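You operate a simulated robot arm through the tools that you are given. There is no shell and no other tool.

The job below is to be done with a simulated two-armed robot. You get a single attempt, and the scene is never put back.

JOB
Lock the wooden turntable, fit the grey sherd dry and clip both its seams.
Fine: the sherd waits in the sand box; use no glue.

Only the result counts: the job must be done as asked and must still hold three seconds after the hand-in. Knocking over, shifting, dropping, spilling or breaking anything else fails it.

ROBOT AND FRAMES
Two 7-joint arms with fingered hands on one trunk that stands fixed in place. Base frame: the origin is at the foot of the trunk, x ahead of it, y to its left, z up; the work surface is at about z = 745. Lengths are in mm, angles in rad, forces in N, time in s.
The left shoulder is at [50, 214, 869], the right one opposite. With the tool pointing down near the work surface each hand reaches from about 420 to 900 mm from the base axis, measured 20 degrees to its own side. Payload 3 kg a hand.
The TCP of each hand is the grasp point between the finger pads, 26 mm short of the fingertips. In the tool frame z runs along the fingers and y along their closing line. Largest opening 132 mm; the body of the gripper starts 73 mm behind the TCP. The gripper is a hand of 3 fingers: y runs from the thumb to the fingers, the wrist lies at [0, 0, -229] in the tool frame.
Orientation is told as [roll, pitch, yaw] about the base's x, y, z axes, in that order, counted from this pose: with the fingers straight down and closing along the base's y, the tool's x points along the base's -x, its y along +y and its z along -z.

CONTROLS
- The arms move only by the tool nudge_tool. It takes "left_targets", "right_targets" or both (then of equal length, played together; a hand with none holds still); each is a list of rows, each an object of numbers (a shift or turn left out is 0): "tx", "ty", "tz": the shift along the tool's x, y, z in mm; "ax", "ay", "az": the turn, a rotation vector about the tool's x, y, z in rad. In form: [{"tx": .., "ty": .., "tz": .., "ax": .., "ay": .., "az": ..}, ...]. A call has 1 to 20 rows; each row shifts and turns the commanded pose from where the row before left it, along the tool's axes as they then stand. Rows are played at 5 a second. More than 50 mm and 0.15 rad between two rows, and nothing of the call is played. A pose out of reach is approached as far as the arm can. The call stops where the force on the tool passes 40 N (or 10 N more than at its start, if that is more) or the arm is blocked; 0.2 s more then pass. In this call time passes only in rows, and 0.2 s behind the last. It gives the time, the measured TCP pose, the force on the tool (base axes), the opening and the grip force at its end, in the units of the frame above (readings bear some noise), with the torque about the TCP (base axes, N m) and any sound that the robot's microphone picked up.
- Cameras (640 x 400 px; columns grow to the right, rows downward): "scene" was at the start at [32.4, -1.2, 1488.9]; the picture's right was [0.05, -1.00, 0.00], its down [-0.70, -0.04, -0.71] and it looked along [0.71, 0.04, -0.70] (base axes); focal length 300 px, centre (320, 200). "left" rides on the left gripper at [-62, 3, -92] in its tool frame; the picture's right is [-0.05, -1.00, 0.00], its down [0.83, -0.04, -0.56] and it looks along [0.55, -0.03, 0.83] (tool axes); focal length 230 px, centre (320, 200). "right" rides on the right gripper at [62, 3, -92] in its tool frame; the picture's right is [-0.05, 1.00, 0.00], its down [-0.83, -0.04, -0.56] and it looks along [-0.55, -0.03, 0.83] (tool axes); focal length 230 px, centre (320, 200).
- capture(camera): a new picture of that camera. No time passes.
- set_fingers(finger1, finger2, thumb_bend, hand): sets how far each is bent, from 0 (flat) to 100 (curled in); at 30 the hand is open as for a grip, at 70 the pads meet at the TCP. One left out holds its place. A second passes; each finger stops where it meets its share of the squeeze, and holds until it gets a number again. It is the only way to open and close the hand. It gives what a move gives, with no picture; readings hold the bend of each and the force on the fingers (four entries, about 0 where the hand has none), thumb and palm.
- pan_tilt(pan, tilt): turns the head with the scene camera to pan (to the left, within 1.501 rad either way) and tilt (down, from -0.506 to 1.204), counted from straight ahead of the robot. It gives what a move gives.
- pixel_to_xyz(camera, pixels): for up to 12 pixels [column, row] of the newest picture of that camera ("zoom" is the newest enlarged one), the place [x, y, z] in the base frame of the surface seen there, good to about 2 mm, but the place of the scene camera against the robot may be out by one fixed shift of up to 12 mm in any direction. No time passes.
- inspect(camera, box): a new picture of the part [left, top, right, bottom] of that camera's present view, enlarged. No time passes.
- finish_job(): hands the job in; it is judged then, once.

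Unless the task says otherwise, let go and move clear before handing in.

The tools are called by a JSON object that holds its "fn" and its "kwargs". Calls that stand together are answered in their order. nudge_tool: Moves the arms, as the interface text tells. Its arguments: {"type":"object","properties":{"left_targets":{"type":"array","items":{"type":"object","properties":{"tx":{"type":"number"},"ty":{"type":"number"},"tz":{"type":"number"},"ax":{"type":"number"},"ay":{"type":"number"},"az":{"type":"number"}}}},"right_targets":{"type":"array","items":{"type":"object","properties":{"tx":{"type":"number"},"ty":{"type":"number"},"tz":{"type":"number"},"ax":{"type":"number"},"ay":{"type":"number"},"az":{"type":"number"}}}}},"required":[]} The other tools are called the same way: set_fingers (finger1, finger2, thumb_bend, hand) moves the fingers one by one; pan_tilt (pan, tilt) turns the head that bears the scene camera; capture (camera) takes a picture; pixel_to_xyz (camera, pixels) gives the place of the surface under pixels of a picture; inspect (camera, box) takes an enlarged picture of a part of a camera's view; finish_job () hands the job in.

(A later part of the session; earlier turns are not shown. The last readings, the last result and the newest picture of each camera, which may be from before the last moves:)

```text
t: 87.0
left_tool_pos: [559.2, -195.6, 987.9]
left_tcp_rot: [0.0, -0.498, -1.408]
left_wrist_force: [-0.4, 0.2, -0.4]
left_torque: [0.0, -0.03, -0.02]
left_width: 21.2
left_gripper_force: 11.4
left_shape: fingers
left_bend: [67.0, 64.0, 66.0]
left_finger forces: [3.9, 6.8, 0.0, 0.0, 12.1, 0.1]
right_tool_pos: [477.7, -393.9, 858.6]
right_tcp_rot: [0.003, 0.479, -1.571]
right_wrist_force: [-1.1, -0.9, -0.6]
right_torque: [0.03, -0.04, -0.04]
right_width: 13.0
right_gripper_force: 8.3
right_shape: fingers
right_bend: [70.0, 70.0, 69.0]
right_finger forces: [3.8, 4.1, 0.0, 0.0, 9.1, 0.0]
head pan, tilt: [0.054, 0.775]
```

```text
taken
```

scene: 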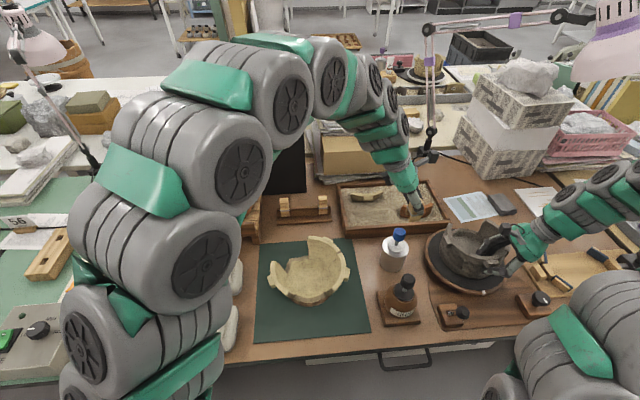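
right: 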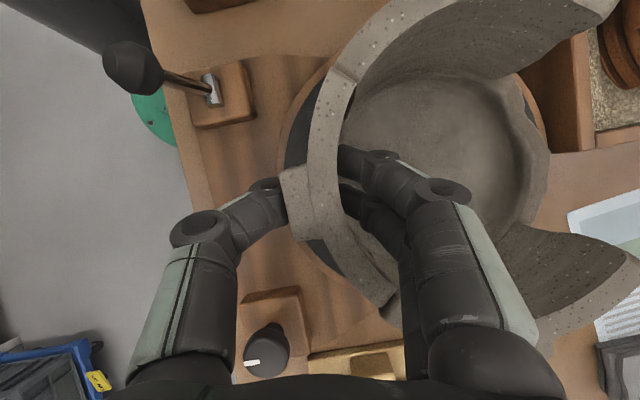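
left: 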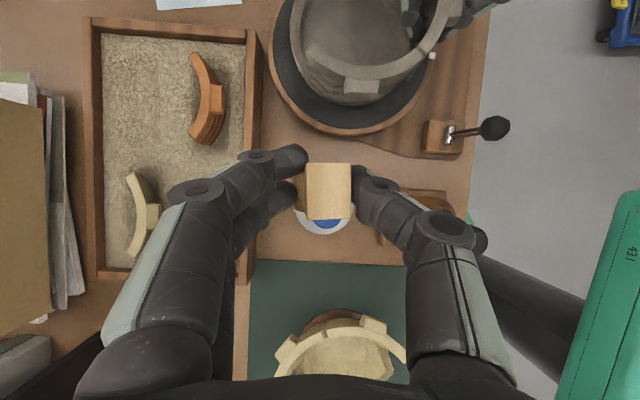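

The clip is safely in transit over the blue-capped bottle at z≈988. I will continue and turn it by about 0.81 rad to line up with the rim at the seam.

{"fn": "nudge_tool", "kwargs": {"left_targets": [{"tx": -29.4, "ty": -25.2, "tz": 16}, {"tx": -20, "ty": -17, "tz": 11}, {"ax": 0.0647, "az": 0.1185}, {"ax": 0.0647, "az": 0.1185}, {"ax": 0.0647, "az": 0.1185}, {"ax": 0.0647, "az": 0.1185}, {"ax": 0.0647, "az": 0.1185}, {"ax": 0.0647, "az": 0.1185}]}}

{"fn": "capture", "kwargs": {"camera": "left"}}

{"fn": "capture", "kwargs": {"camera": "scene"}}

```text
t: 88.8
left_tool_pos: [525.2, -258.6, 985.5]
left_tcp_rot: [-0.002, -0.504, -2.221]
left_wrist_force: [-0.3, -0.2, 0.7]
left_torque: [0.02, -0.01, 0.02]
left_width: 21.2
left_gripper_force: 11.2
left_shape: fingers
left_bend: [68.0, 65.0, 66.0]
left_finger forces: [4.0, 6.6, 0.0, 0.1, 12.3, 0.0]
right_tool_pos: [479.4, -393.6, 859.5]
right_tcp_rot: [0.005, 0.478, -1.57]
right_wrist_force: [-0.4, -0.6, 1.3]
right_torque: [0.03, 0.01, 0.02]
right_width: 13.0
right_gripper_force: 8.3
right_shape: fingers
right_bend: [70.0, 70.0, 69.0]
right_finger forces: [4.1, 4.3, 0.1, 0.0, 8.6, 0.0]
head pan, tilt: [0.054, 0.775]
```

```text
taken
```

left: 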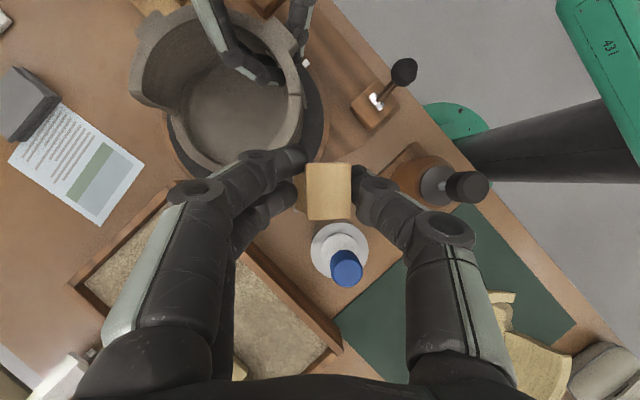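

```text
taken
```

scene: 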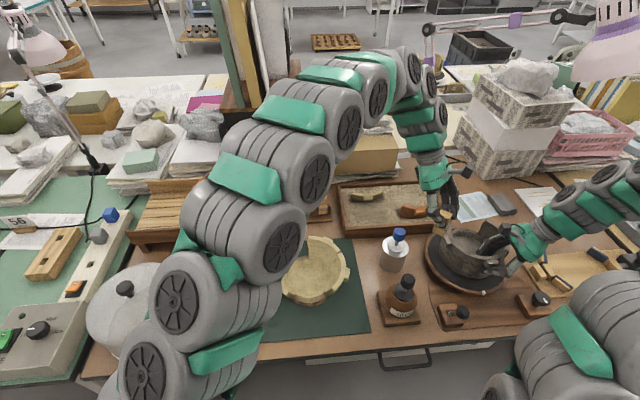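

The turn went through to yaw -2.22, and the left camera sees the pot at (225,90). I will zoom in to find the seam from this camera.

{"fn": "inspect", "kwargs": {"camera": "left", "box": [240, 30, 340, 160]}}

{"fn": "inspect", "kwargs": {"camera": "left", "box": [260, 60, 330, 110]}}

```text
3.08 times, centred on (290, 95) of left
```

zoom: 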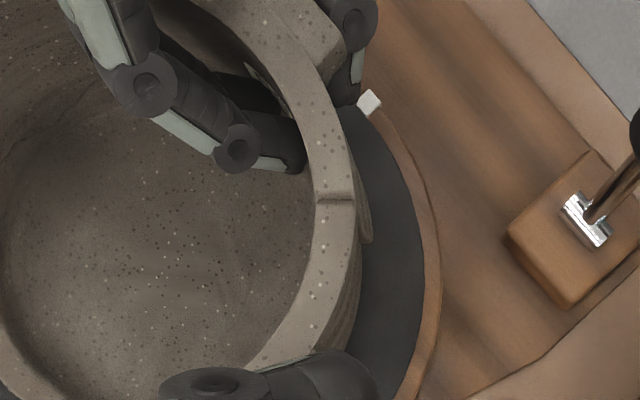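

```text
8.00 times, centred on (295, 85) of left
```

zoom: 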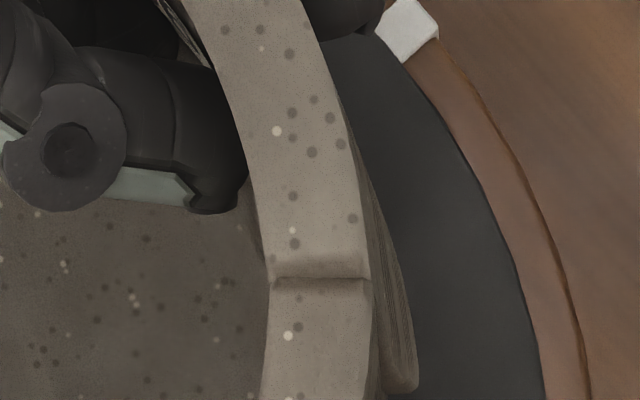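

The left camera shows the left seam tight and flush, with its middle at about pixel (295,95). I will get its position in this camera's terms.

{"fn": "pixel_to_xyz", "kwargs": {"camera": "left", "pixels": [[295, 95], [290, 93], [300, 93], [291, 98], [300, 98], [296, 104], [295, 108], [294, 85], [292, 78], [328, 190], [313, 168], [345, 212]]}}

```text
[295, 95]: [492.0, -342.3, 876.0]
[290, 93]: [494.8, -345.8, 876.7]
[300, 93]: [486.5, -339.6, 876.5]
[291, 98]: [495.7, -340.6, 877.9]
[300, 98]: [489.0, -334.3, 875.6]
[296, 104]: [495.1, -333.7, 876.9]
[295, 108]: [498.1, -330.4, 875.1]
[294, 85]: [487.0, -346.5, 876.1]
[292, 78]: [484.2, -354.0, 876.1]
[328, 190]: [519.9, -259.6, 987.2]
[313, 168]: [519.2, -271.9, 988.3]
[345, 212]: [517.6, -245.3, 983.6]
```

The clip's centre is at about (519,-259) and the seam at about (491,-343), and the clip's sides run parallel to the rim there. I will drop to just above rim height first, which keeps clear of the right hand's camera, and then slide in over the rim.

{"fn": "nudge_tool", "kwargs": {"left_targets": [{"tx": 10.4, "tz": 18.9}, {"tx": 10.4, "tz": 18.8}, {"tx": -18.3, "ty": 7.1, "tz": 10.1}, {"tx": -18.3, "ty": 7.1, "tz": 10.1}]}}

{"fn": "capture", "kwargs": {"camera": "left"}}

{"fn": "inspect", "kwargs": {"camera": "scene", "box": [400, 170, 540, 290]}}

```text
t: 89.8
left_tool_pos: [512.3, -299.6, 942.9]
left_tcp_rot: [-0.003, -0.501, -2.218]
left_wrist_force: [0.3, 0.5, 0.8]
left_torque: [0.02, 0.0, -0.03]
left_width: 21.4
left_gripper_force: 11.3
left_shape: fingers
left_bend: [68.0, 65.0, 66.0]
left_finger forces: [4.1, 6.6, 0.0, 0.1, 12.4, 0.0]
right_tool_pos: [479.7, -393.0, 859.7]
right_tcp_rot: [0.004, 0.479, -1.571]
right_wrist_force: [0.8, 0.4, 0.1]
right_torque: [0.03, -0.05, 0.01]
right_width: 13.1
right_gripper_force: 8.6
right_shape: fingers
right_bend: [70.0, 70.0, 69.0]
right_finger forces: [4.1, 4.2, 0.0, 0.0, 8.5, 0.0]
head pan, tilt: [0.054, 0.775]
```

```text
taken
```

left: 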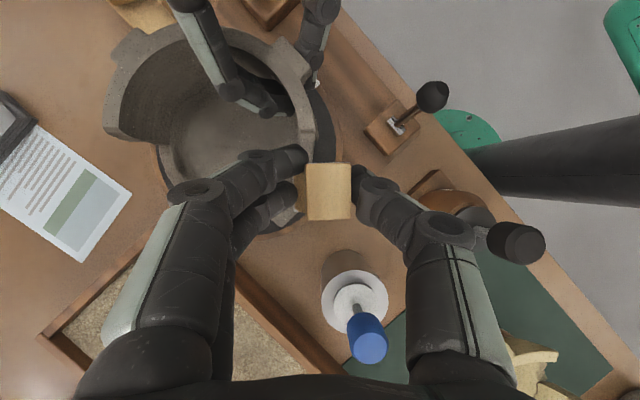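

```text
3.33 times, centred on (470, 230) of scene
```

zoom: 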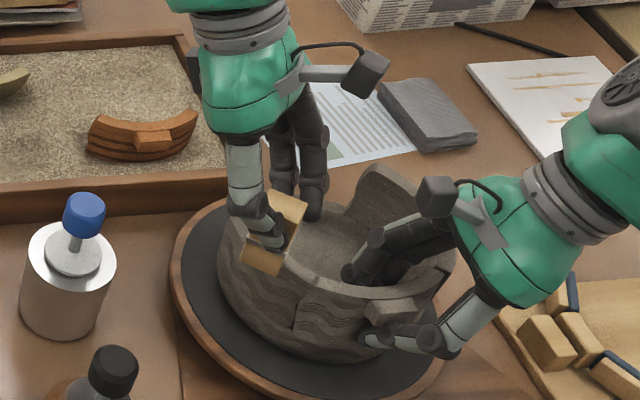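

Both hands have room, with the clip above the left wall at (275,260) in the zoom. I will continue half of the remaining way and check the alignment with the seam.

{"fn": "nudge_tool", "kwargs": {"left_targets": [{"tx": -13, "ty": 5, "tz": 7.2}, {"tx": -13, "ty": 5, "tz": 7.2}]}}

{"fn": "capture", "kwargs": {"camera": "left"}}

{"fn": "inspect", "kwargs": {"camera": "left", "box": [250, 90, 400, 250]}}

{"fn": "inspect", "kwargs": {"camera": "scene", "box": [420, 190, 520, 280]}}

```text
t: 90.4
left_tool_pos: [502.3, -328.0, 943.5]
left_tcp_rot: [0.001, -0.503, -2.22]
left_wrist_force: [0.9, -0.4, -0.8]
left_torque: [-0.01, 0.02, -0.02]
left_width: 21.1
left_gripper_force: 11.5
left_shape: fingers
left_bend: [68.0, 65.0, 66.0]
left_finger forces: [3.9, 6.6, 0.0, 0.0, 12.2, 0.0]
right_tool_pos: [478.0, -393.9, 859.6]
right_tcp_rot: [0.003, 0.48, -1.571]
right_wrist_force: [0.8, -0.1, 0.7]
right_torque: [0.03, -0.02, -0.02]
right_width: 13.0
right_gripper_force: 8.1
right_shape: fingers
right_bend: [70.0, 70.0, 69.0]
right_finger forces: [4.1, 4.3, 0.0, 0.0, 8.3, 0.0]
head pan, tilt: [0.054, 0.775]
```

```text
taken
```

left: 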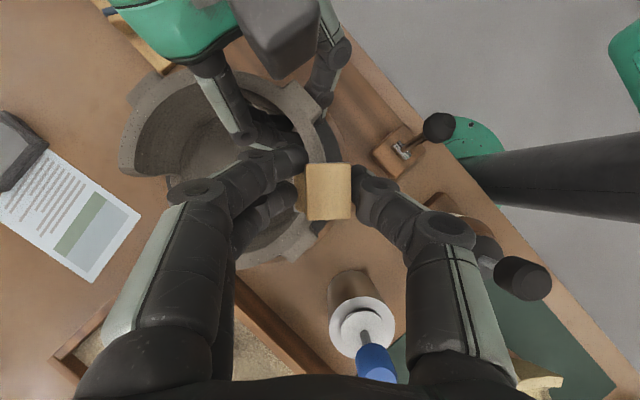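

```text
2.50 times, centred on (325, 170) of left
```

zoom: 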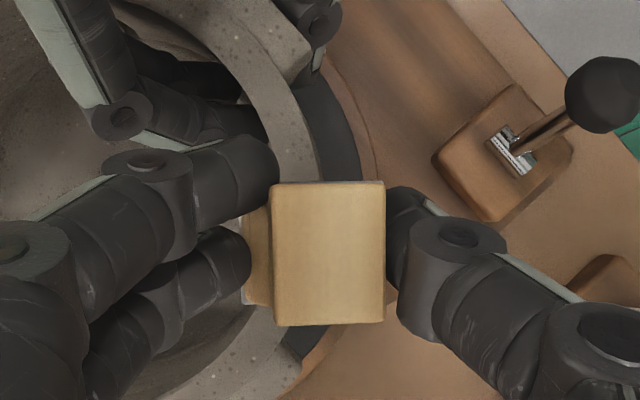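

```text
4.44 times, centred on (470, 235) of scene
```

zoom: 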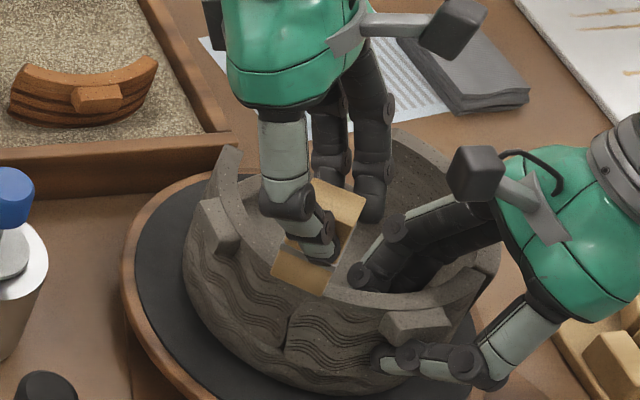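

The clip is about 14 mm from the seam along the rim. I will move it the rest of the way and look at it against the seam in the scene view.

{"fn": "nudge_tool", "kwargs": {"left_targets": [{"tx": -5.9, "ty": 2, "tz": 3.3}, {"tx": -5.8, "ty": 1.9, "tz": 3.2}]}}

{"fn": "capture", "kwargs": {"camera": "left"}}

{"fn": "inspect", "kwargs": {"camera": "left", "box": [250, 90, 400, 250]}}

{"fn": "inspect", "kwargs": {"camera": "scene", "box": [440, 215, 500, 275]}}

{"fn": "capture", "kwargs": {"camera": "right"}}

```text
t: 91.0
left_tool_pos: [497.2, -343.7, 942.6]
left_tcp_rot: [-0.001, -0.501, -2.217]
left_wrist_force: [0.2, -0.2, -0.4]
left_torque: [0.0, 0.01, 0.01]
left_width: 21.3
left_gripper_force: 11.3
left_shape: fingers
left_bend: [68.0, 65.0, 66.0]
left_finger forces: [4.0, 6.5, 0.0, 0.0, 12.2, 0.1]
right_tool_pos: [477.4, -394.3, 860.2]
right_tcp_rot: [0.004, 0.477, -1.571]
right_wrist_force: [-0.8, -0.2, 1.2]
right_torque: [0.02, -0.01, 0.01]
right_width: 13.3
right_gripper_force: 8.6
right_shape: fingers
right_bend: [70.0, 70.0, 69.0]
right_finger forces: [4.0, 4.3, 0.1, 0.0, 8.3, 0.0]
head pan, tilt: [0.054, 0.775]
```

```text
taken
```

left: 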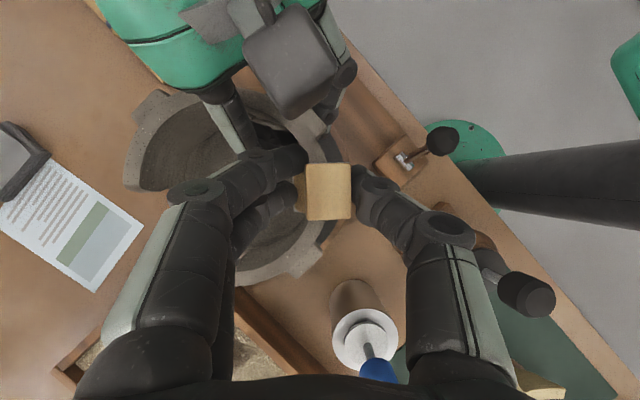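

```text
2.50 times, centred on (325, 170) of left
```

zoom: 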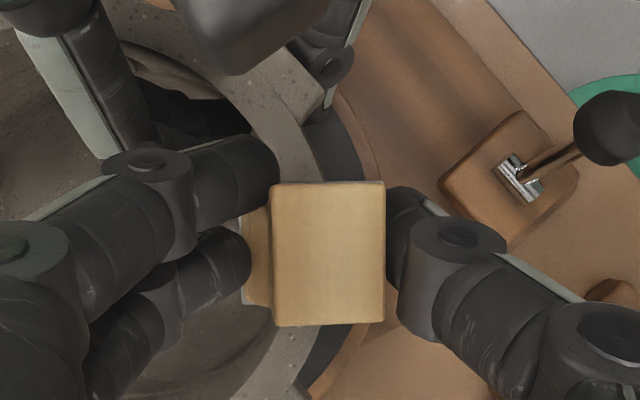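

```text
6.67 times, centred on (470, 245) of scene
```

zoom: 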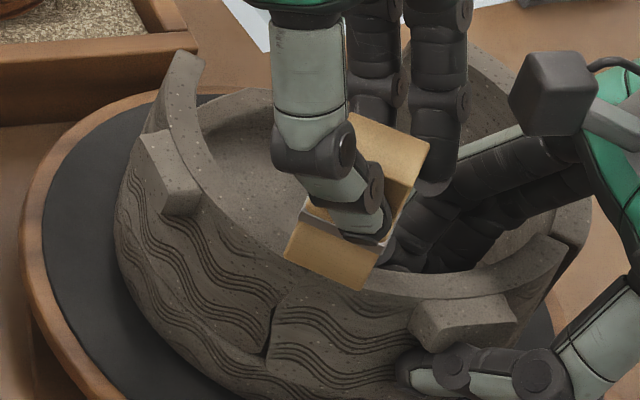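

```text
taken
```

right: 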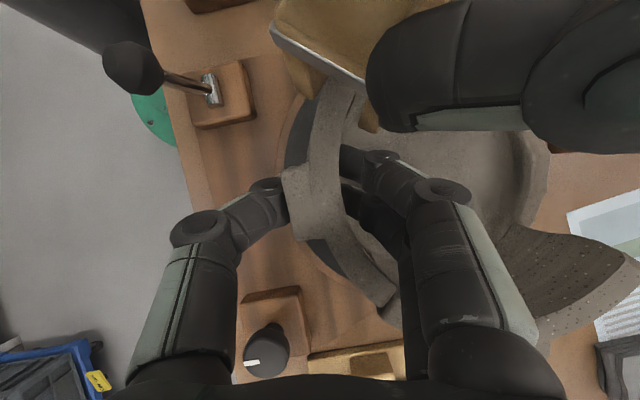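

The left-camera estimate says the clip is centred, but in the scene view it might be a few millimetres toward the sherd. I will measure clip and seam in the same scene picture to compare.

{"fn": "inspect", "kwargs": {"camera": "scene", "box": [450, 235, 490, 275]}}

{"fn": "pixel_to_xyz", "kwargs": {"camera": "zoom", "pixels": [[250, 180], [370, 235], [310, 210], [255, 165], [290, 250], [270, 290], [265, 330], [330, 290], [240, 250], [215, 190], [390, 250], [320, 175]]}}

```text
10.00 times, centred on (470, 255) of scene
```

zoom: 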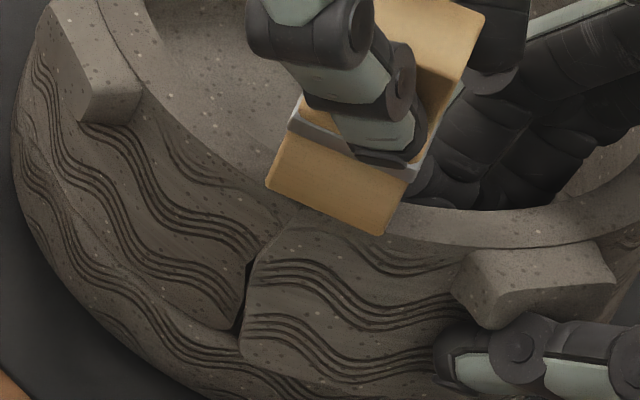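

```text
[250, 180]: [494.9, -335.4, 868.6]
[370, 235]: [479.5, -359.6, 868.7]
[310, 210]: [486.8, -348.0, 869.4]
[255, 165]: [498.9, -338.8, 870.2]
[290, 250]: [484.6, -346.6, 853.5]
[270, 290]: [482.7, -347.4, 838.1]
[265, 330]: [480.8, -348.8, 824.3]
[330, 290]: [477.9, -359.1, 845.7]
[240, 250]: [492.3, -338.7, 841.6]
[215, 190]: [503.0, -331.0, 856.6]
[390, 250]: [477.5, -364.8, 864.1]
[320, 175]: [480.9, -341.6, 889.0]
```

The scene estimate puts the clip about 5 mm too far toward the sherd and the left camera about 1.5 mm, so I will correct by 3.5 mm. First I will look at the jaws against the rim with the right camera.

{"fn": "nudge_tool", "kwargs": {"left_targets": [{"tx": 3.07, "tz": -1.69}]}}

{"fn": "inspect", "kwargs": {"camera": "right", "box": [240, 0, 440, 130]}}

{"fn": "inspect", "kwargs": {"camera": "scene", "box": [450, 235, 490, 275]}}

```text
t: 91.4
left_tool_pos: [499.3, -340.1, 942.2]
left_tcp_rot: [-0.001, -0.5, -2.218]
left_wrist_force: [-0.5, -0.1, -0.7]
left_torque: [-0.01, 0.0, -0.01]
left_width: 21.1
left_gripper_force: 11.7
left_shape: fingers
left_bend: [68.0, 65.0, 66.0]
left_finger forces: [4.0, 6.7, 0.1, 0.0, 12.2, 0.1]
right_tool_pos: [478.2, -394.6, 858.9]
right_tcp_rot: [0.003, 0.479, -1.571]
right_wrist_force: [0.1, 0.0, 0.0]
right_torque: [-0.01, -0.04, 0.01]
right_width: 12.9
right_gripper_force: 7.8
right_shape: fingers
right_bend: [70.0, 70.0, 69.0]
right_finger forces: [4.1, 4.2, 0.1, 0.0, 8.2, 0.2]
head pan, tilt: [0.054, 0.775]
```

```text
3.08 times, centred on (340, 65) of right
```

zoom: 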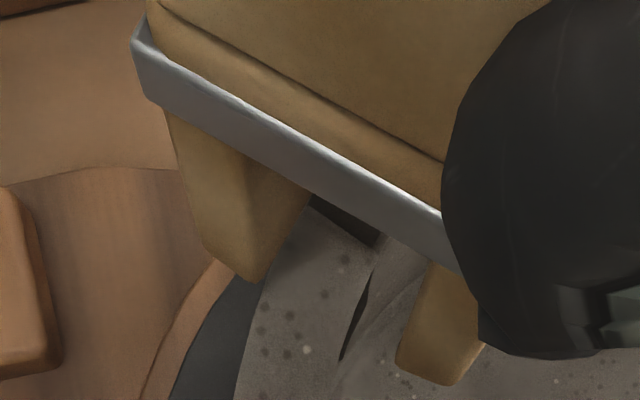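

```text
10.00 times, centred on (470, 255) of scene
```

zoom: 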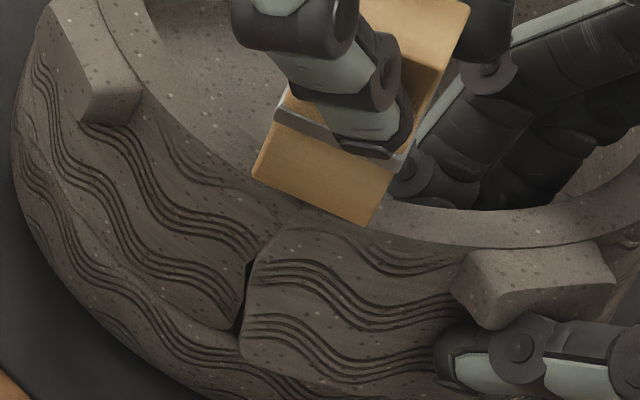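

The right camera gives a clear view: the clip is centred along the seam, but its jaws need to move about 2.3 mm outward to straddle the rim evenly. I will shift it and descend the first 10 mm.

{"fn": "nudge_tool", "kwargs": {"left_targets": [{"ty": -2.3}, {"tx": 2.4, "tz": 4.4}, {"tx": 2.4, "tz": 4.4}]}}

{"fn": "capture", "kwargs": {"camera": "right"}}

{"fn": "inspect", "kwargs": {"camera": "right", "box": [240, 0, 440, 130]}}

{"fn": "inspect", "kwargs": {"camera": "scene", "box": [450, 235, 490, 275]}}

```text
t: 92.2
left_tool_pos: [497.8, -340.5, 935.5]
left_tcp_rot: [0.005, -0.505, -2.222]
left_wrist_force: [-4.1, -2.1, 30.9]
left_torque: [-0.01, 0.54, -0.01]
left_width: 20.9
left_gripper_force: 23.0
left_shape: fingers
left_bend: [68.0, 66.0, 68.0]
left_finger forces: [5.4, 8.8, 0.0, 0.1, 32.4, 0.0]
right_tool_pos: [477.7, -393.9, 860.7]
right_tcp_rot: [0.002, 0.479, -1.57]
right_wrist_force: [-0.1, 0.2, -0.4]
right_torque: [0.01, -0.01, 0.01]
right_width: 12.8
right_gripper_force: 8.5
right_shape: fingers
right_bend: [70.0, 70.0, 69.0]
right_finger forces: [4.5, 4.2, 0.0, 0.1, 7.7, 0.1]
head pan, tilt: [0.054, 0.775]
```

```text
taken
```

right: 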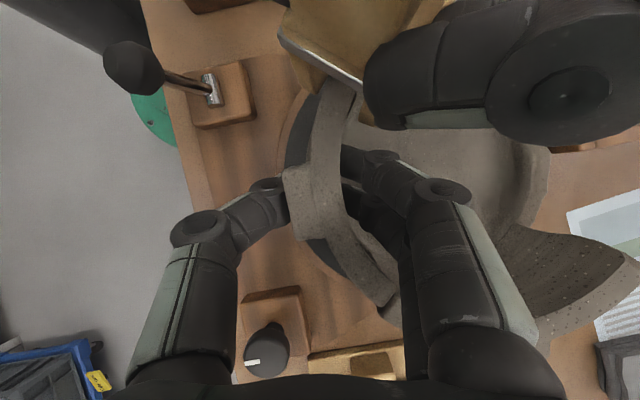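

```text
3.08 times, centred on (340, 65) of right
```

zoom: 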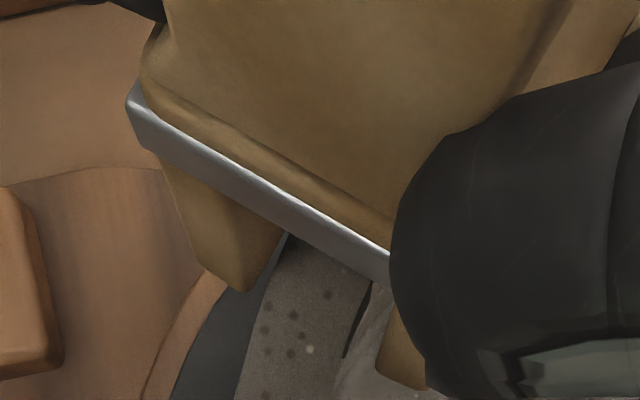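

```text
10.00 times, centred on (470, 255) of scene
```

zoom: 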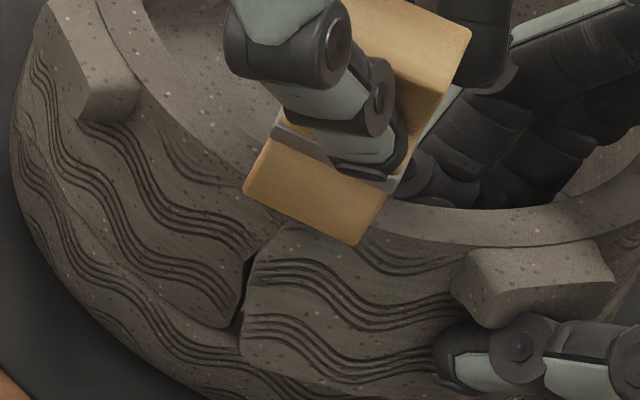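

The left hand met resistance at 31 N: the jaws touch the rim at the far end because the clip is turned a few degrees off. I will lift it, turn it by about 0.09 rad, move it 1.8 mm outward and look again.

{"fn": "nudge_tool", "kwargs": {"left_targets": [{"tx": -3.4, "tz": -6.2}, {"ax": -0.043, "az": -0.079, "ty": -1.8}]}}

{"fn": "capture", "kwargs": {"camera": "right"}}

{"fn": "inspect", "kwargs": {"camera": "right", "box": [260, 20, 420, 130]}}

{"fn": "capture", "kwargs": {"camera": "left"}}

{"fn": "inspect", "kwargs": {"camera": "left", "box": [250, 90, 400, 250]}}

{"fn": "inspect", "kwargs": {"camera": "scene", "box": [450, 235, 490, 275]}}

```text
t: 92.8
left_tool_pos: [495.8, -337.7, 938.6]
left_tcp_rot: [-0.006, -0.5, -2.127]
left_wrist_force: [0.9, 0.0, 0.1]
left_torque: [0.0, 0.0, -0.01]
left_width: 20.9
left_gripper_force: 11.6
left_shape: fingers
left_bend: [68.0, 65.0, 67.0]
left_finger forces: [3.9, 6.6, 0.1, 0.0, 13.1, 0.0]
right_tool_pos: [479.1, -393.6, 859.5]
right_tcp_rot: [0.003, 0.478, -1.57]
right_wrist_force: [-0.2, -0.9, 1.4]
right_torque: [0.03, -0.04, -0.02]
right_width: 13.0
right_gripper_force: 8.9
right_shape: fingers
right_bend: [70.0, 70.0, 69.0]
right_finger forces: [4.1, 4.2, 0.0, 0.0, 8.6, 0.1]
head pan, tilt: [0.054, 0.775]
```

```text
taken
```

right: 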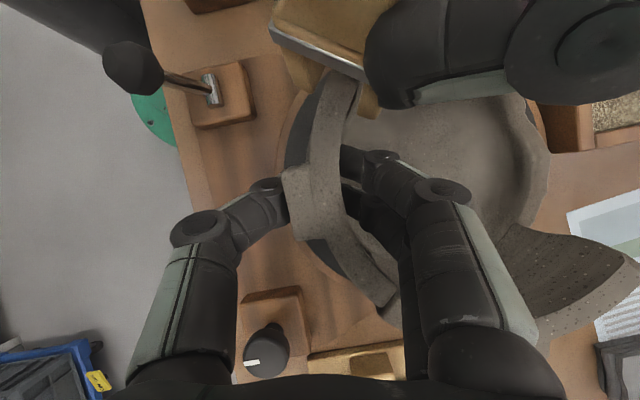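

```text
3.64 times, centred on (340, 75) of right
```

zoom: 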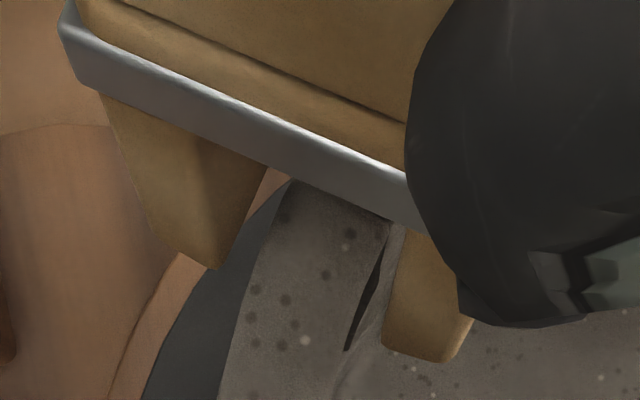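

```text
taken
```

left: 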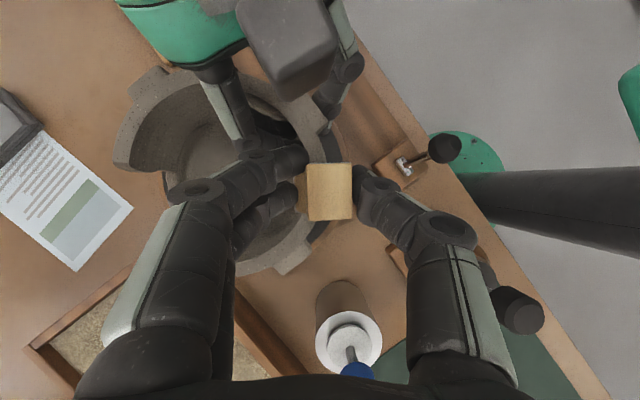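

```text
2.50 times, centred on (325, 170) of left
```

zoom: 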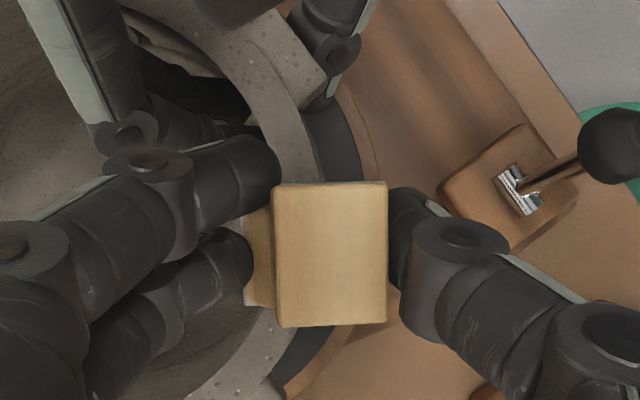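

```text
10.00 times, centred on (470, 255) of scene
```

zoom: 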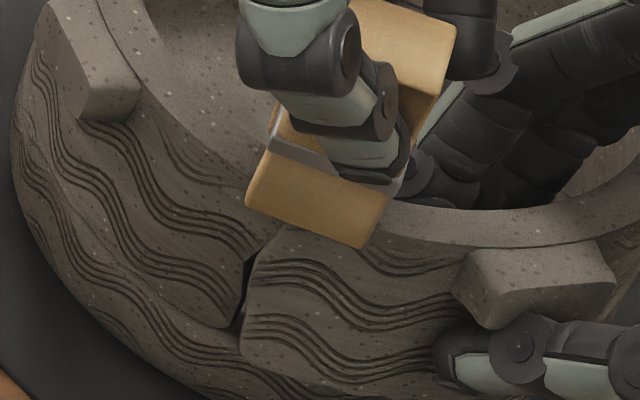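

The jaws now clear the rim on both sides, by 1–2.5 mm outside and about 3 mm inside. I will fine-tune by 0.6 mm and 0.03 rad and descend slowly.

{"fn": "nudge_tool", "kwargs": {"left_targets": [{"ty": -0.6, "ax": -0.0144, "az": -0.0263}, {"tx": 1.2, "tz": 2.2}, {"tx": 1.2, "tz": 2.2}, {"tx": 1.2, "tz": 2.2}]}}

{"fn": "capture", "kwargs": {"camera": "right"}}

{"fn": "inspect", "kwargs": {"camera": "right", "box": [260, 20, 420, 130]}}

{"fn": "inspect", "kwargs": {"camera": "scene", "box": [450, 235, 490, 275]}}

```text
t: 93.8
left_tool_pos: [496.2, -337.7, 932.8]
left_tcp_rot: [0.001, -0.502, -2.099]
left_wrist_force: [-4.5, -3.0, 14.0]
left_torque: [-0.09, 0.03, -0.04]
left_width: 21.0
left_gripper_force: 15.8
left_shape: fingers
left_bend: [69.0, 67.0, 67.0]
left_finger forces: [4.0, 9.9, 0.1, 0.0, 17.5, 0.1]
right_tool_pos: [478.4, -394.8, 860.1]
right_tcp_rot: [0.004, 0.479, -1.57]
right_wrist_force: [0.1, 0.3, 0.5]
right_torque: [0.07, 0.0, -0.02]
right_width: 12.9
right_gripper_force: 8.4
right_shape: fingers
right_bend: [70.0, 70.0, 69.0]
right_finger forces: [4.3, 4.3, 0.0, 0.0, 7.9, 0.0]
head pan, tilt: [0.054, 0.775]
```

```text
taken
```

right: 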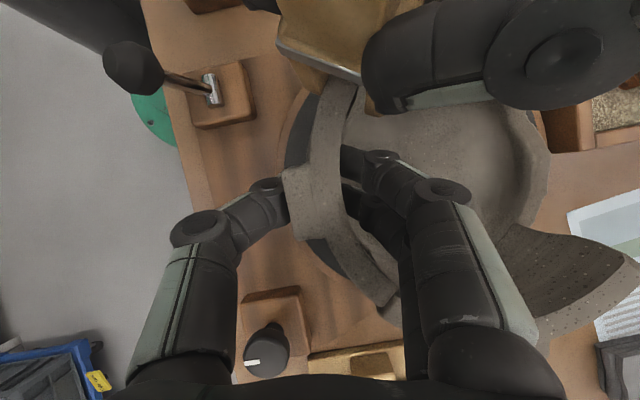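

```text
3.64 times, centred on (340, 75) of right
```

zoom: 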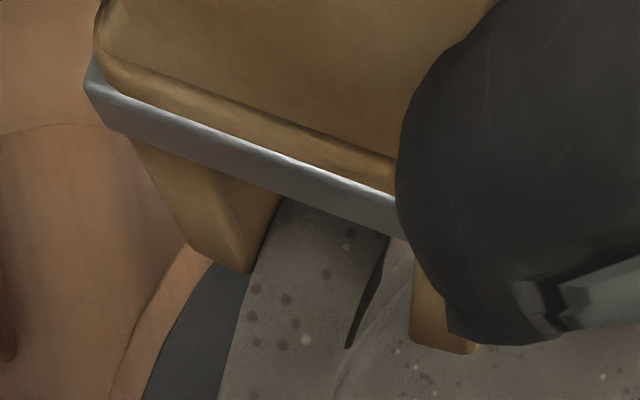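

```text
10.00 times, centred on (470, 255) of scene
```

zoom: 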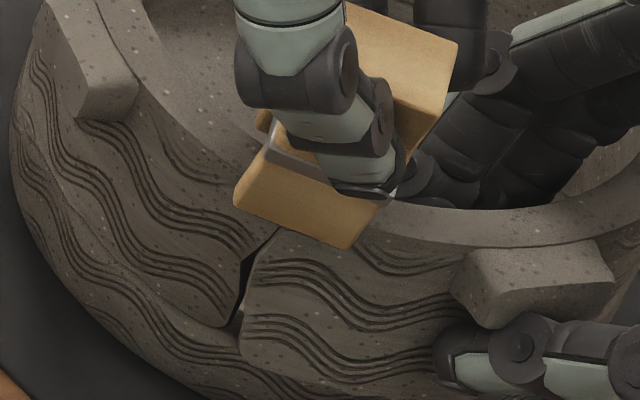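

The left hand feels 14 N and the clip seems to have stayed up while the hand sank. I will measure the jaw tips and the rim to see what is touching.

{"fn": "inspect", "kwargs": {"camera": "right", "box": [270, 30, 400, 120]}}

{"fn": "pixel_to_xyz", "kwargs": {"camera": "zoom", "pixels": [[190, 230], [215, 250], [195, 200], [450, 330], [430, 320], [480, 340], [245, 290], [300, 250], [350, 250], [150, 110], [380, 200], [230, 230]]}}

{"fn": "inspect", "kwargs": {"camera": "scene", "box": [455, 230, 485, 260]}}

{"fn": "pixel_to_xyz", "kwargs": {"camera": "zoom", "pixels": [[200, 290], [300, 320], [250, 290], [330, 340], [240, 240], [420, 60], [380, 40], [480, 100], [180, 350], [300, 370], [360, 330], [250, 380]]}}

```text
4.44 times, centred on (335, 75) of right
```

zoom: 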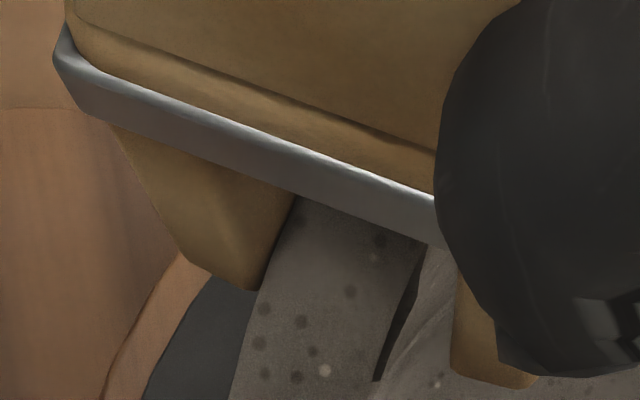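

```text
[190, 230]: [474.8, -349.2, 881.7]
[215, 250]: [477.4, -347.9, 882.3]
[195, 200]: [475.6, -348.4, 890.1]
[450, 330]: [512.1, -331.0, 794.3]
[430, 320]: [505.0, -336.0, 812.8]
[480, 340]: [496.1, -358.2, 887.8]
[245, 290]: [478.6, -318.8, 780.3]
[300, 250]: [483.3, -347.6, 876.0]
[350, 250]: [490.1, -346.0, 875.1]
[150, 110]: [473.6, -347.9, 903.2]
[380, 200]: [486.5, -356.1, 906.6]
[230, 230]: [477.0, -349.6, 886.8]
```

```text
13.33 times, centred on (470, 245) of scene
```

zoom: 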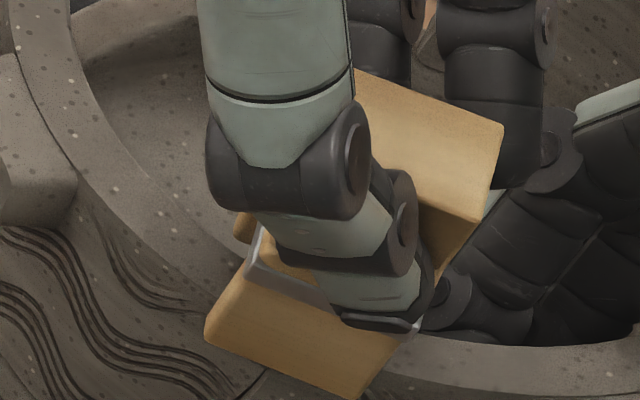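

```text
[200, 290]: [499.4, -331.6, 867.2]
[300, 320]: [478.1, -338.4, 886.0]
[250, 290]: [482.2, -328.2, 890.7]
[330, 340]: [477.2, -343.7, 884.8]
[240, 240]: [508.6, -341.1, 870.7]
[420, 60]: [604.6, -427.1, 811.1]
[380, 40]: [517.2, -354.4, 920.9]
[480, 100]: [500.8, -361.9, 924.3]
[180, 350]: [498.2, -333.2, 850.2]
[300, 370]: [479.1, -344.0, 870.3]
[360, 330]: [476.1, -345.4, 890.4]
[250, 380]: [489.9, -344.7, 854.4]
```

The outer jaw tip is at z≈878 just outside the rim, and the clip has tipped about 13 degrees with its inner side up, so it is not seating. I will lift it and look from the left camera at how the rim runs under both ends of the clip.

{"fn": "nudge_tool", "kwargs": {"left_targets": [{"tx": -2.4, "tz": -4.4}, {"tx": -2.4, "tz": -4.4}, {"tx": -2.4, "tz": -4.4}]}}

{"fn": "capture", "kwargs": {"camera": "left"}}

{"fn": "inspect", "kwargs": {"camera": "left", "box": [270, 130, 370, 250]}}

{"fn": "capture", "kwargs": {"camera": "right"}}

{"fn": "inspect", "kwargs": {"camera": "right", "box": [250, 10, 410, 120]}}

{"fn": "pixel_to_xyz", "kwargs": {"camera": "left", "pixels": [[309, 168], [348, 168], [348, 214], [310, 214], [329, 190], [302, 190], [301, 205], [318, 150], [312, 235], [305, 140], [300, 240], [325, 232]]}}

```text
t: 94.6
left_tool_pos: [496.2, -337.7, 947.3]
left_tcp_rot: [-0.002, -0.499, -2.101]
left_wrist_force: [-0.1, 0.5, 0.4]
left_torque: [0.01, 0.01, 0.0]
left_width: 21.0
left_gripper_force: 11.7
left_shape: fingers
left_bend: [68.0, 66.0, 67.0]
left_finger forces: [4.3, 6.6, 0.1, 0.0, 13.0, 0.0]
right_tool_pos: [478.7, -393.8, 859.6]
right_tcp_rot: [0.003, 0.478, -1.57]
right_wrist_force: [-1.2, 0.1, 1.2]
right_torque: [0.04, -0.02, -0.01]
right_width: 13.0
right_gripper_force: 8.1
right_shape: fingers
right_bend: [70.0, 70.0, 69.0]
right_finger forces: [4.0, 4.2, 0.1, 0.0, 8.5, 0.1]
head pan, tilt: [0.054, 0.775]
```

```text
taken
```

left: 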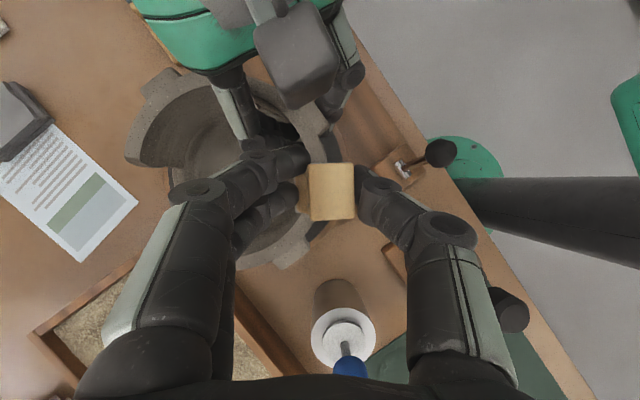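

```text
3.33 times, centred on (320, 190) of left
```

zoom: 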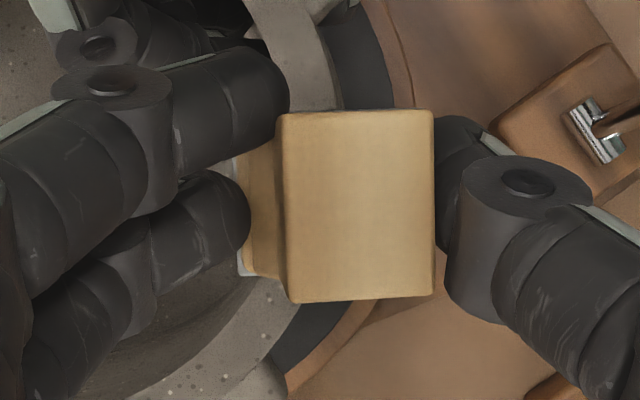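

```text
taken
```

right: 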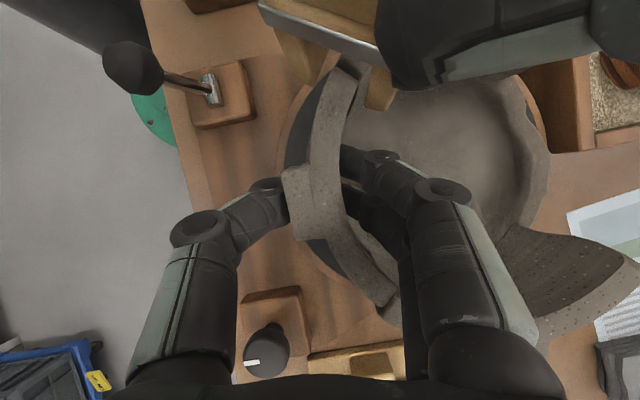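

```text
3.64 times, centred on (330, 65) of right
```

zoom: 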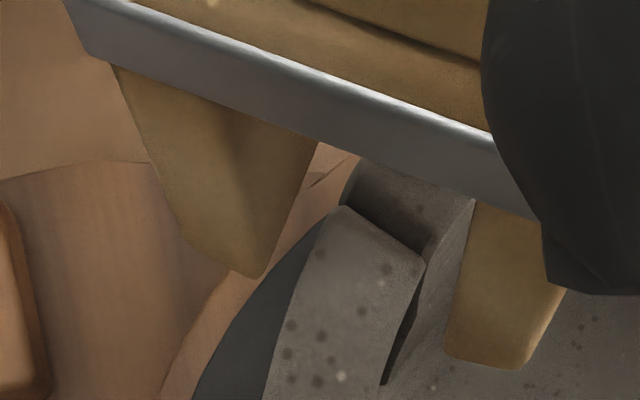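

```text
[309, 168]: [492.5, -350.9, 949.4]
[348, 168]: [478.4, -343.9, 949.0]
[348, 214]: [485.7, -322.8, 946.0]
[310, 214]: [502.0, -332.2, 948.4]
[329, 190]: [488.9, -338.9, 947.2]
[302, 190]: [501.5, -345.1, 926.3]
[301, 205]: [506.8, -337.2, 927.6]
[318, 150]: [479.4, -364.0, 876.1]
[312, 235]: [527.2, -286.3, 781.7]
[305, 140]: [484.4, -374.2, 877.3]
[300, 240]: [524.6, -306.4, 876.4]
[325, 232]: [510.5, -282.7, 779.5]
```

The left camera shows the clip's long sides at about 67 degrees while the rim runs at about 55 degrees there, so I had turned it the wrong way and the hidden inner jaw was landing on the rim. I will turn it back about 0.19 rad and re-centre it.

{"fn": "nudge_tool", "kwargs": {"left_targets": [{"ax": 0.0455, "az": 0.0834}, {"ax": 0.0455, "az": 0.0834}, {"tx": -2.43, "ty": 2.3, "tz": 1.33}]}}

{"fn": "capture", "kwargs": {"camera": "left"}}

{"fn": "pixel_to_xyz", "kwargs": {"camera": "left", "pixels": [[309, 168], [348, 168], [348, 214], [310, 214], [329, 190], [328, 170], [328, 212], [312, 190], [348, 190]]}}

{"fn": "capture", "kwargs": {"camera": "right"}}

{"fn": "inspect", "kwargs": {"camera": "right", "box": [250, 10, 410, 120]}}

{"fn": "inspect", "kwargs": {"camera": "left", "box": [270, 130, 370, 250]}}

```text
t: 95.4
left_tool_pos: [495.3, -339.2, 948.5]
left_tcp_rot: [-0.001, -0.501, -2.292]
left_wrist_force: [0.5, -0.2, 0.1]
left_torque: [0.0, 0.02, 0.01]
left_width: 21.4
left_gripper_force: 11.6
left_shape: fingers
left_bend: [68.0, 66.0, 67.0]
left_finger forces: [4.2, 6.5, 0.1, 0.0, 13.0, 0.0]
right_tool_pos: [478.9, -394.3, 860.4]
right_tcp_rot: [0.005, 0.478, -1.571]
right_wrist_force: [-0.9, -0.1, 0.9]
right_torque: [0.03, -0.04, -0.01]
right_width: 12.9
right_gripper_force: 7.8
right_shape: fingers
right_bend: [70.0, 70.0, 69.0]
right_finger forces: [4.1, 4.2, 0.1, 0.0, 8.5, 0.1]
head pan, tilt: [0.054, 0.775]
```

```text
taken
```

left: 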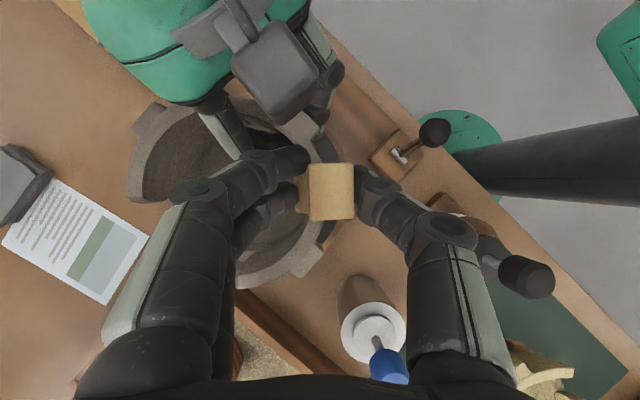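

```text
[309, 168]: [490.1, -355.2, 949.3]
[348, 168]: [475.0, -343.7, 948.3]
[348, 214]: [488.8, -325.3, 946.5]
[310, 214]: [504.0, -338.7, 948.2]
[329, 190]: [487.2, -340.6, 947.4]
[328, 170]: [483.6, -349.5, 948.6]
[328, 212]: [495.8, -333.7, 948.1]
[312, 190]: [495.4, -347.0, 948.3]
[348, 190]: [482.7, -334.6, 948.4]
```

```text
taken
```

right: 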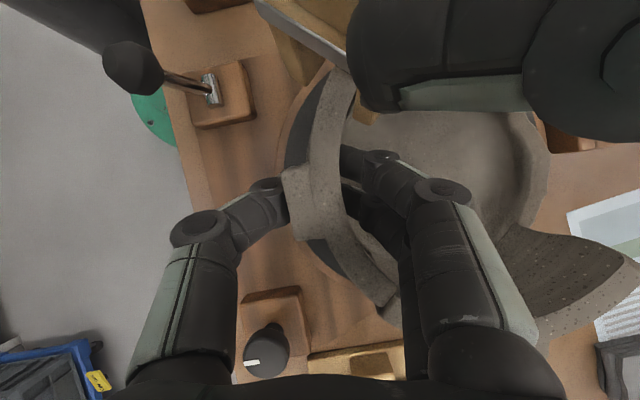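

```text
3.64 times, centred on (330, 65) of right
```

zoom: 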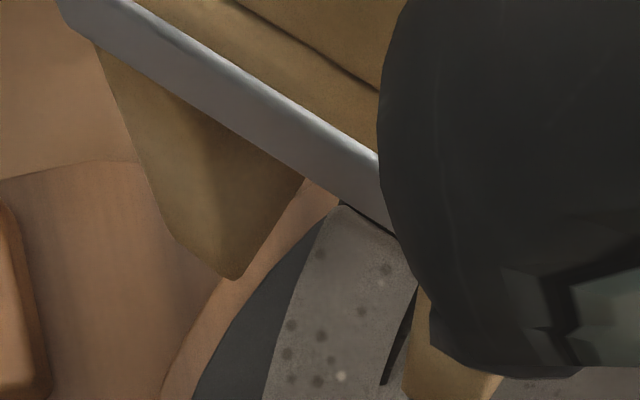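

```text
3.33 times, centred on (320, 190) of left
```

zoom: 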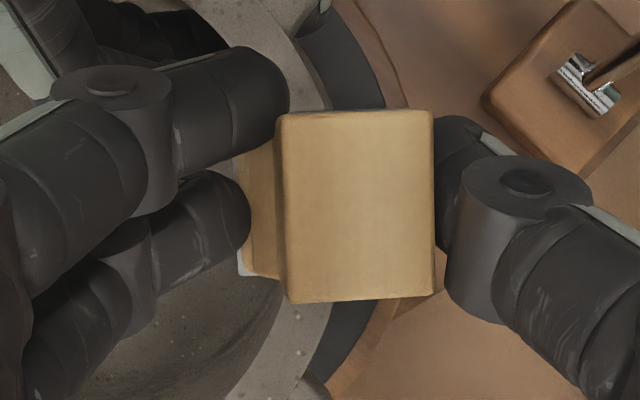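

The clip now lies at about 52 degrees, close to the rim's direction, and the slot straddles the rim with 1.5–4 mm on each side. I will shift 0.8 mm inward and descend past the earlier contact height.

{"fn": "nudge_tool", "kwargs": {"left_targets": [{"ty": 0.8}, {"tx": 1.44, "tz": 2.63}, {"tx": 1.44, "tz": 2.63}, {"tx": 1.44, "tz": 2.63}, {"tx": 1.44, "tz": 2.63}, {"tx": 0.96, "tz": 1.76}]}}

{"fn": "capture", "kwargs": {"camera": "right"}}

{"fn": "inspect", "kwargs": {"camera": "right", "box": [250, 10, 410, 120]}}

{"fn": "inspect", "kwargs": {"camera": "scene", "box": [450, 230, 490, 270]}}

```text
t: 96.8
left_tool_pos: [495.0, -342.7, 936.1]
left_tcp_rot: [0.004, -0.504, -2.29]
left_wrist_force: [-5.3, -4.2, 32.0]
left_torque: [-0.01, 0.49, 0.03]
left_width: 21.0
left_gripper_force: 23.3
left_shape: fingers
left_bend: [68.0, 66.0, 68.0]
left_finger forces: [5.7, 9.6, 0.0, 0.0, 31.2, 0.0]
right_tool_pos: [477.5, -394.4, 860.7]
right_tcp_rot: [0.005, 0.48, -1.57]
right_wrist_force: [1.1, 0.2, 0.0]
right_torque: [-0.02, -0.03, -0.01]
right_width: 12.8
right_gripper_force: 7.8
right_shape: fingers
right_bend: [70.0, 70.0, 69.0]
right_finger forces: [4.5, 4.0, 0.0, 0.0, 7.9, 0.1]
head pan, tilt: [0.054, 0.775]
```

```text
taken
```

right: 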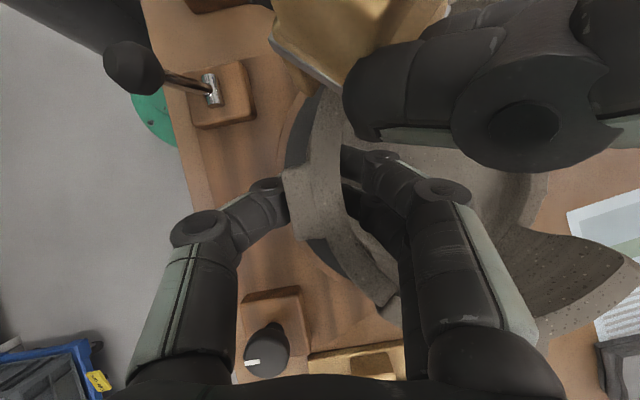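

```text
3.64 times, centred on (330, 65) of right
```

zoom: 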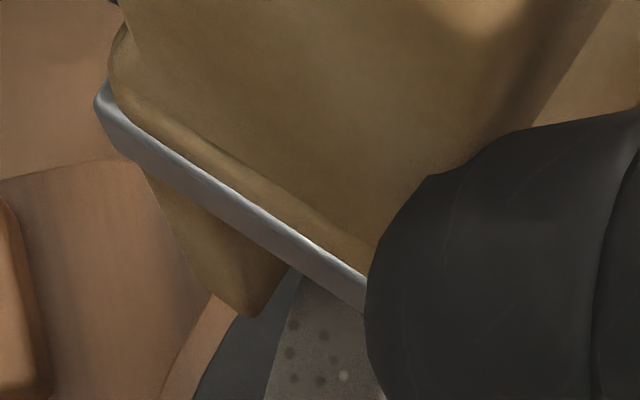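

```text
10.00 times, centred on (470, 250) of scene
```

zoom: 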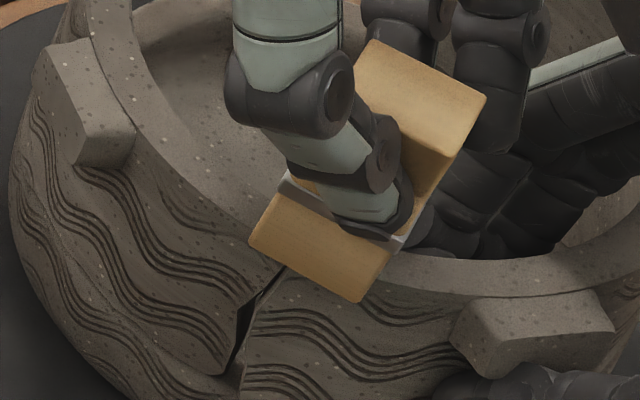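

It stopped again at about the same height with 32 N. I need the true height of the jaw tips, so I will measure points along their lower edges in both views.

{"fn": "pixel_to_xyz", "kwargs": {"camera": "zoom", "pixels": [[262, 238], [300, 262], [345, 290], [320, 255], [275, 215], [260, 262], [310, 290], [340, 305], [380, 280], [240, 215], [460, 100], [400, 70]]}}

{"fn": "inspect", "kwargs": {"camera": "right", "box": [270, 40, 380, 110]}}

{"fn": "pixel_to_xyz", "kwargs": {"camera": "zoom", "pixels": [[235, 285], [215, 250], [200, 210], [255, 270], [270, 240], [320, 330], [300, 300], [350, 330], [230, 180], [330, 270], [150, 110], [240, 310]]}}

```text
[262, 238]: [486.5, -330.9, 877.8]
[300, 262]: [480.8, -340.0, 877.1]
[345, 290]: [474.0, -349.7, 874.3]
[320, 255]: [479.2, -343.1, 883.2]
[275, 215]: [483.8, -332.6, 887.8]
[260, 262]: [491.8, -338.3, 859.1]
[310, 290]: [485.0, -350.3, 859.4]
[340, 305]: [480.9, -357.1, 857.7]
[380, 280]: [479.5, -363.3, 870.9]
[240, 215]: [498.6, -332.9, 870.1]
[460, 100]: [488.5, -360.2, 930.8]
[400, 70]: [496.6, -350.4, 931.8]
```

```text
5.71 times, centred on (325, 75) of right
```

zoom: 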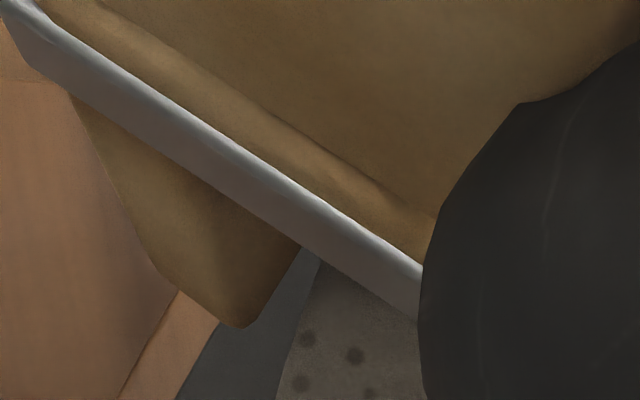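

```text
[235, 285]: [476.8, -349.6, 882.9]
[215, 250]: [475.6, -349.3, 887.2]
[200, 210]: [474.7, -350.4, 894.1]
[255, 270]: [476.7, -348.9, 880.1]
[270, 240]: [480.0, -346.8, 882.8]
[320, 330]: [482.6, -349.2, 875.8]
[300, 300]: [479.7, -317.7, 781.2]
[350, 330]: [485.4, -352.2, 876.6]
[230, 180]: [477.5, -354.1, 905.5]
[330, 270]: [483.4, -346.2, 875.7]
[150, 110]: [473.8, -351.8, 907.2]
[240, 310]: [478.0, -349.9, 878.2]
```

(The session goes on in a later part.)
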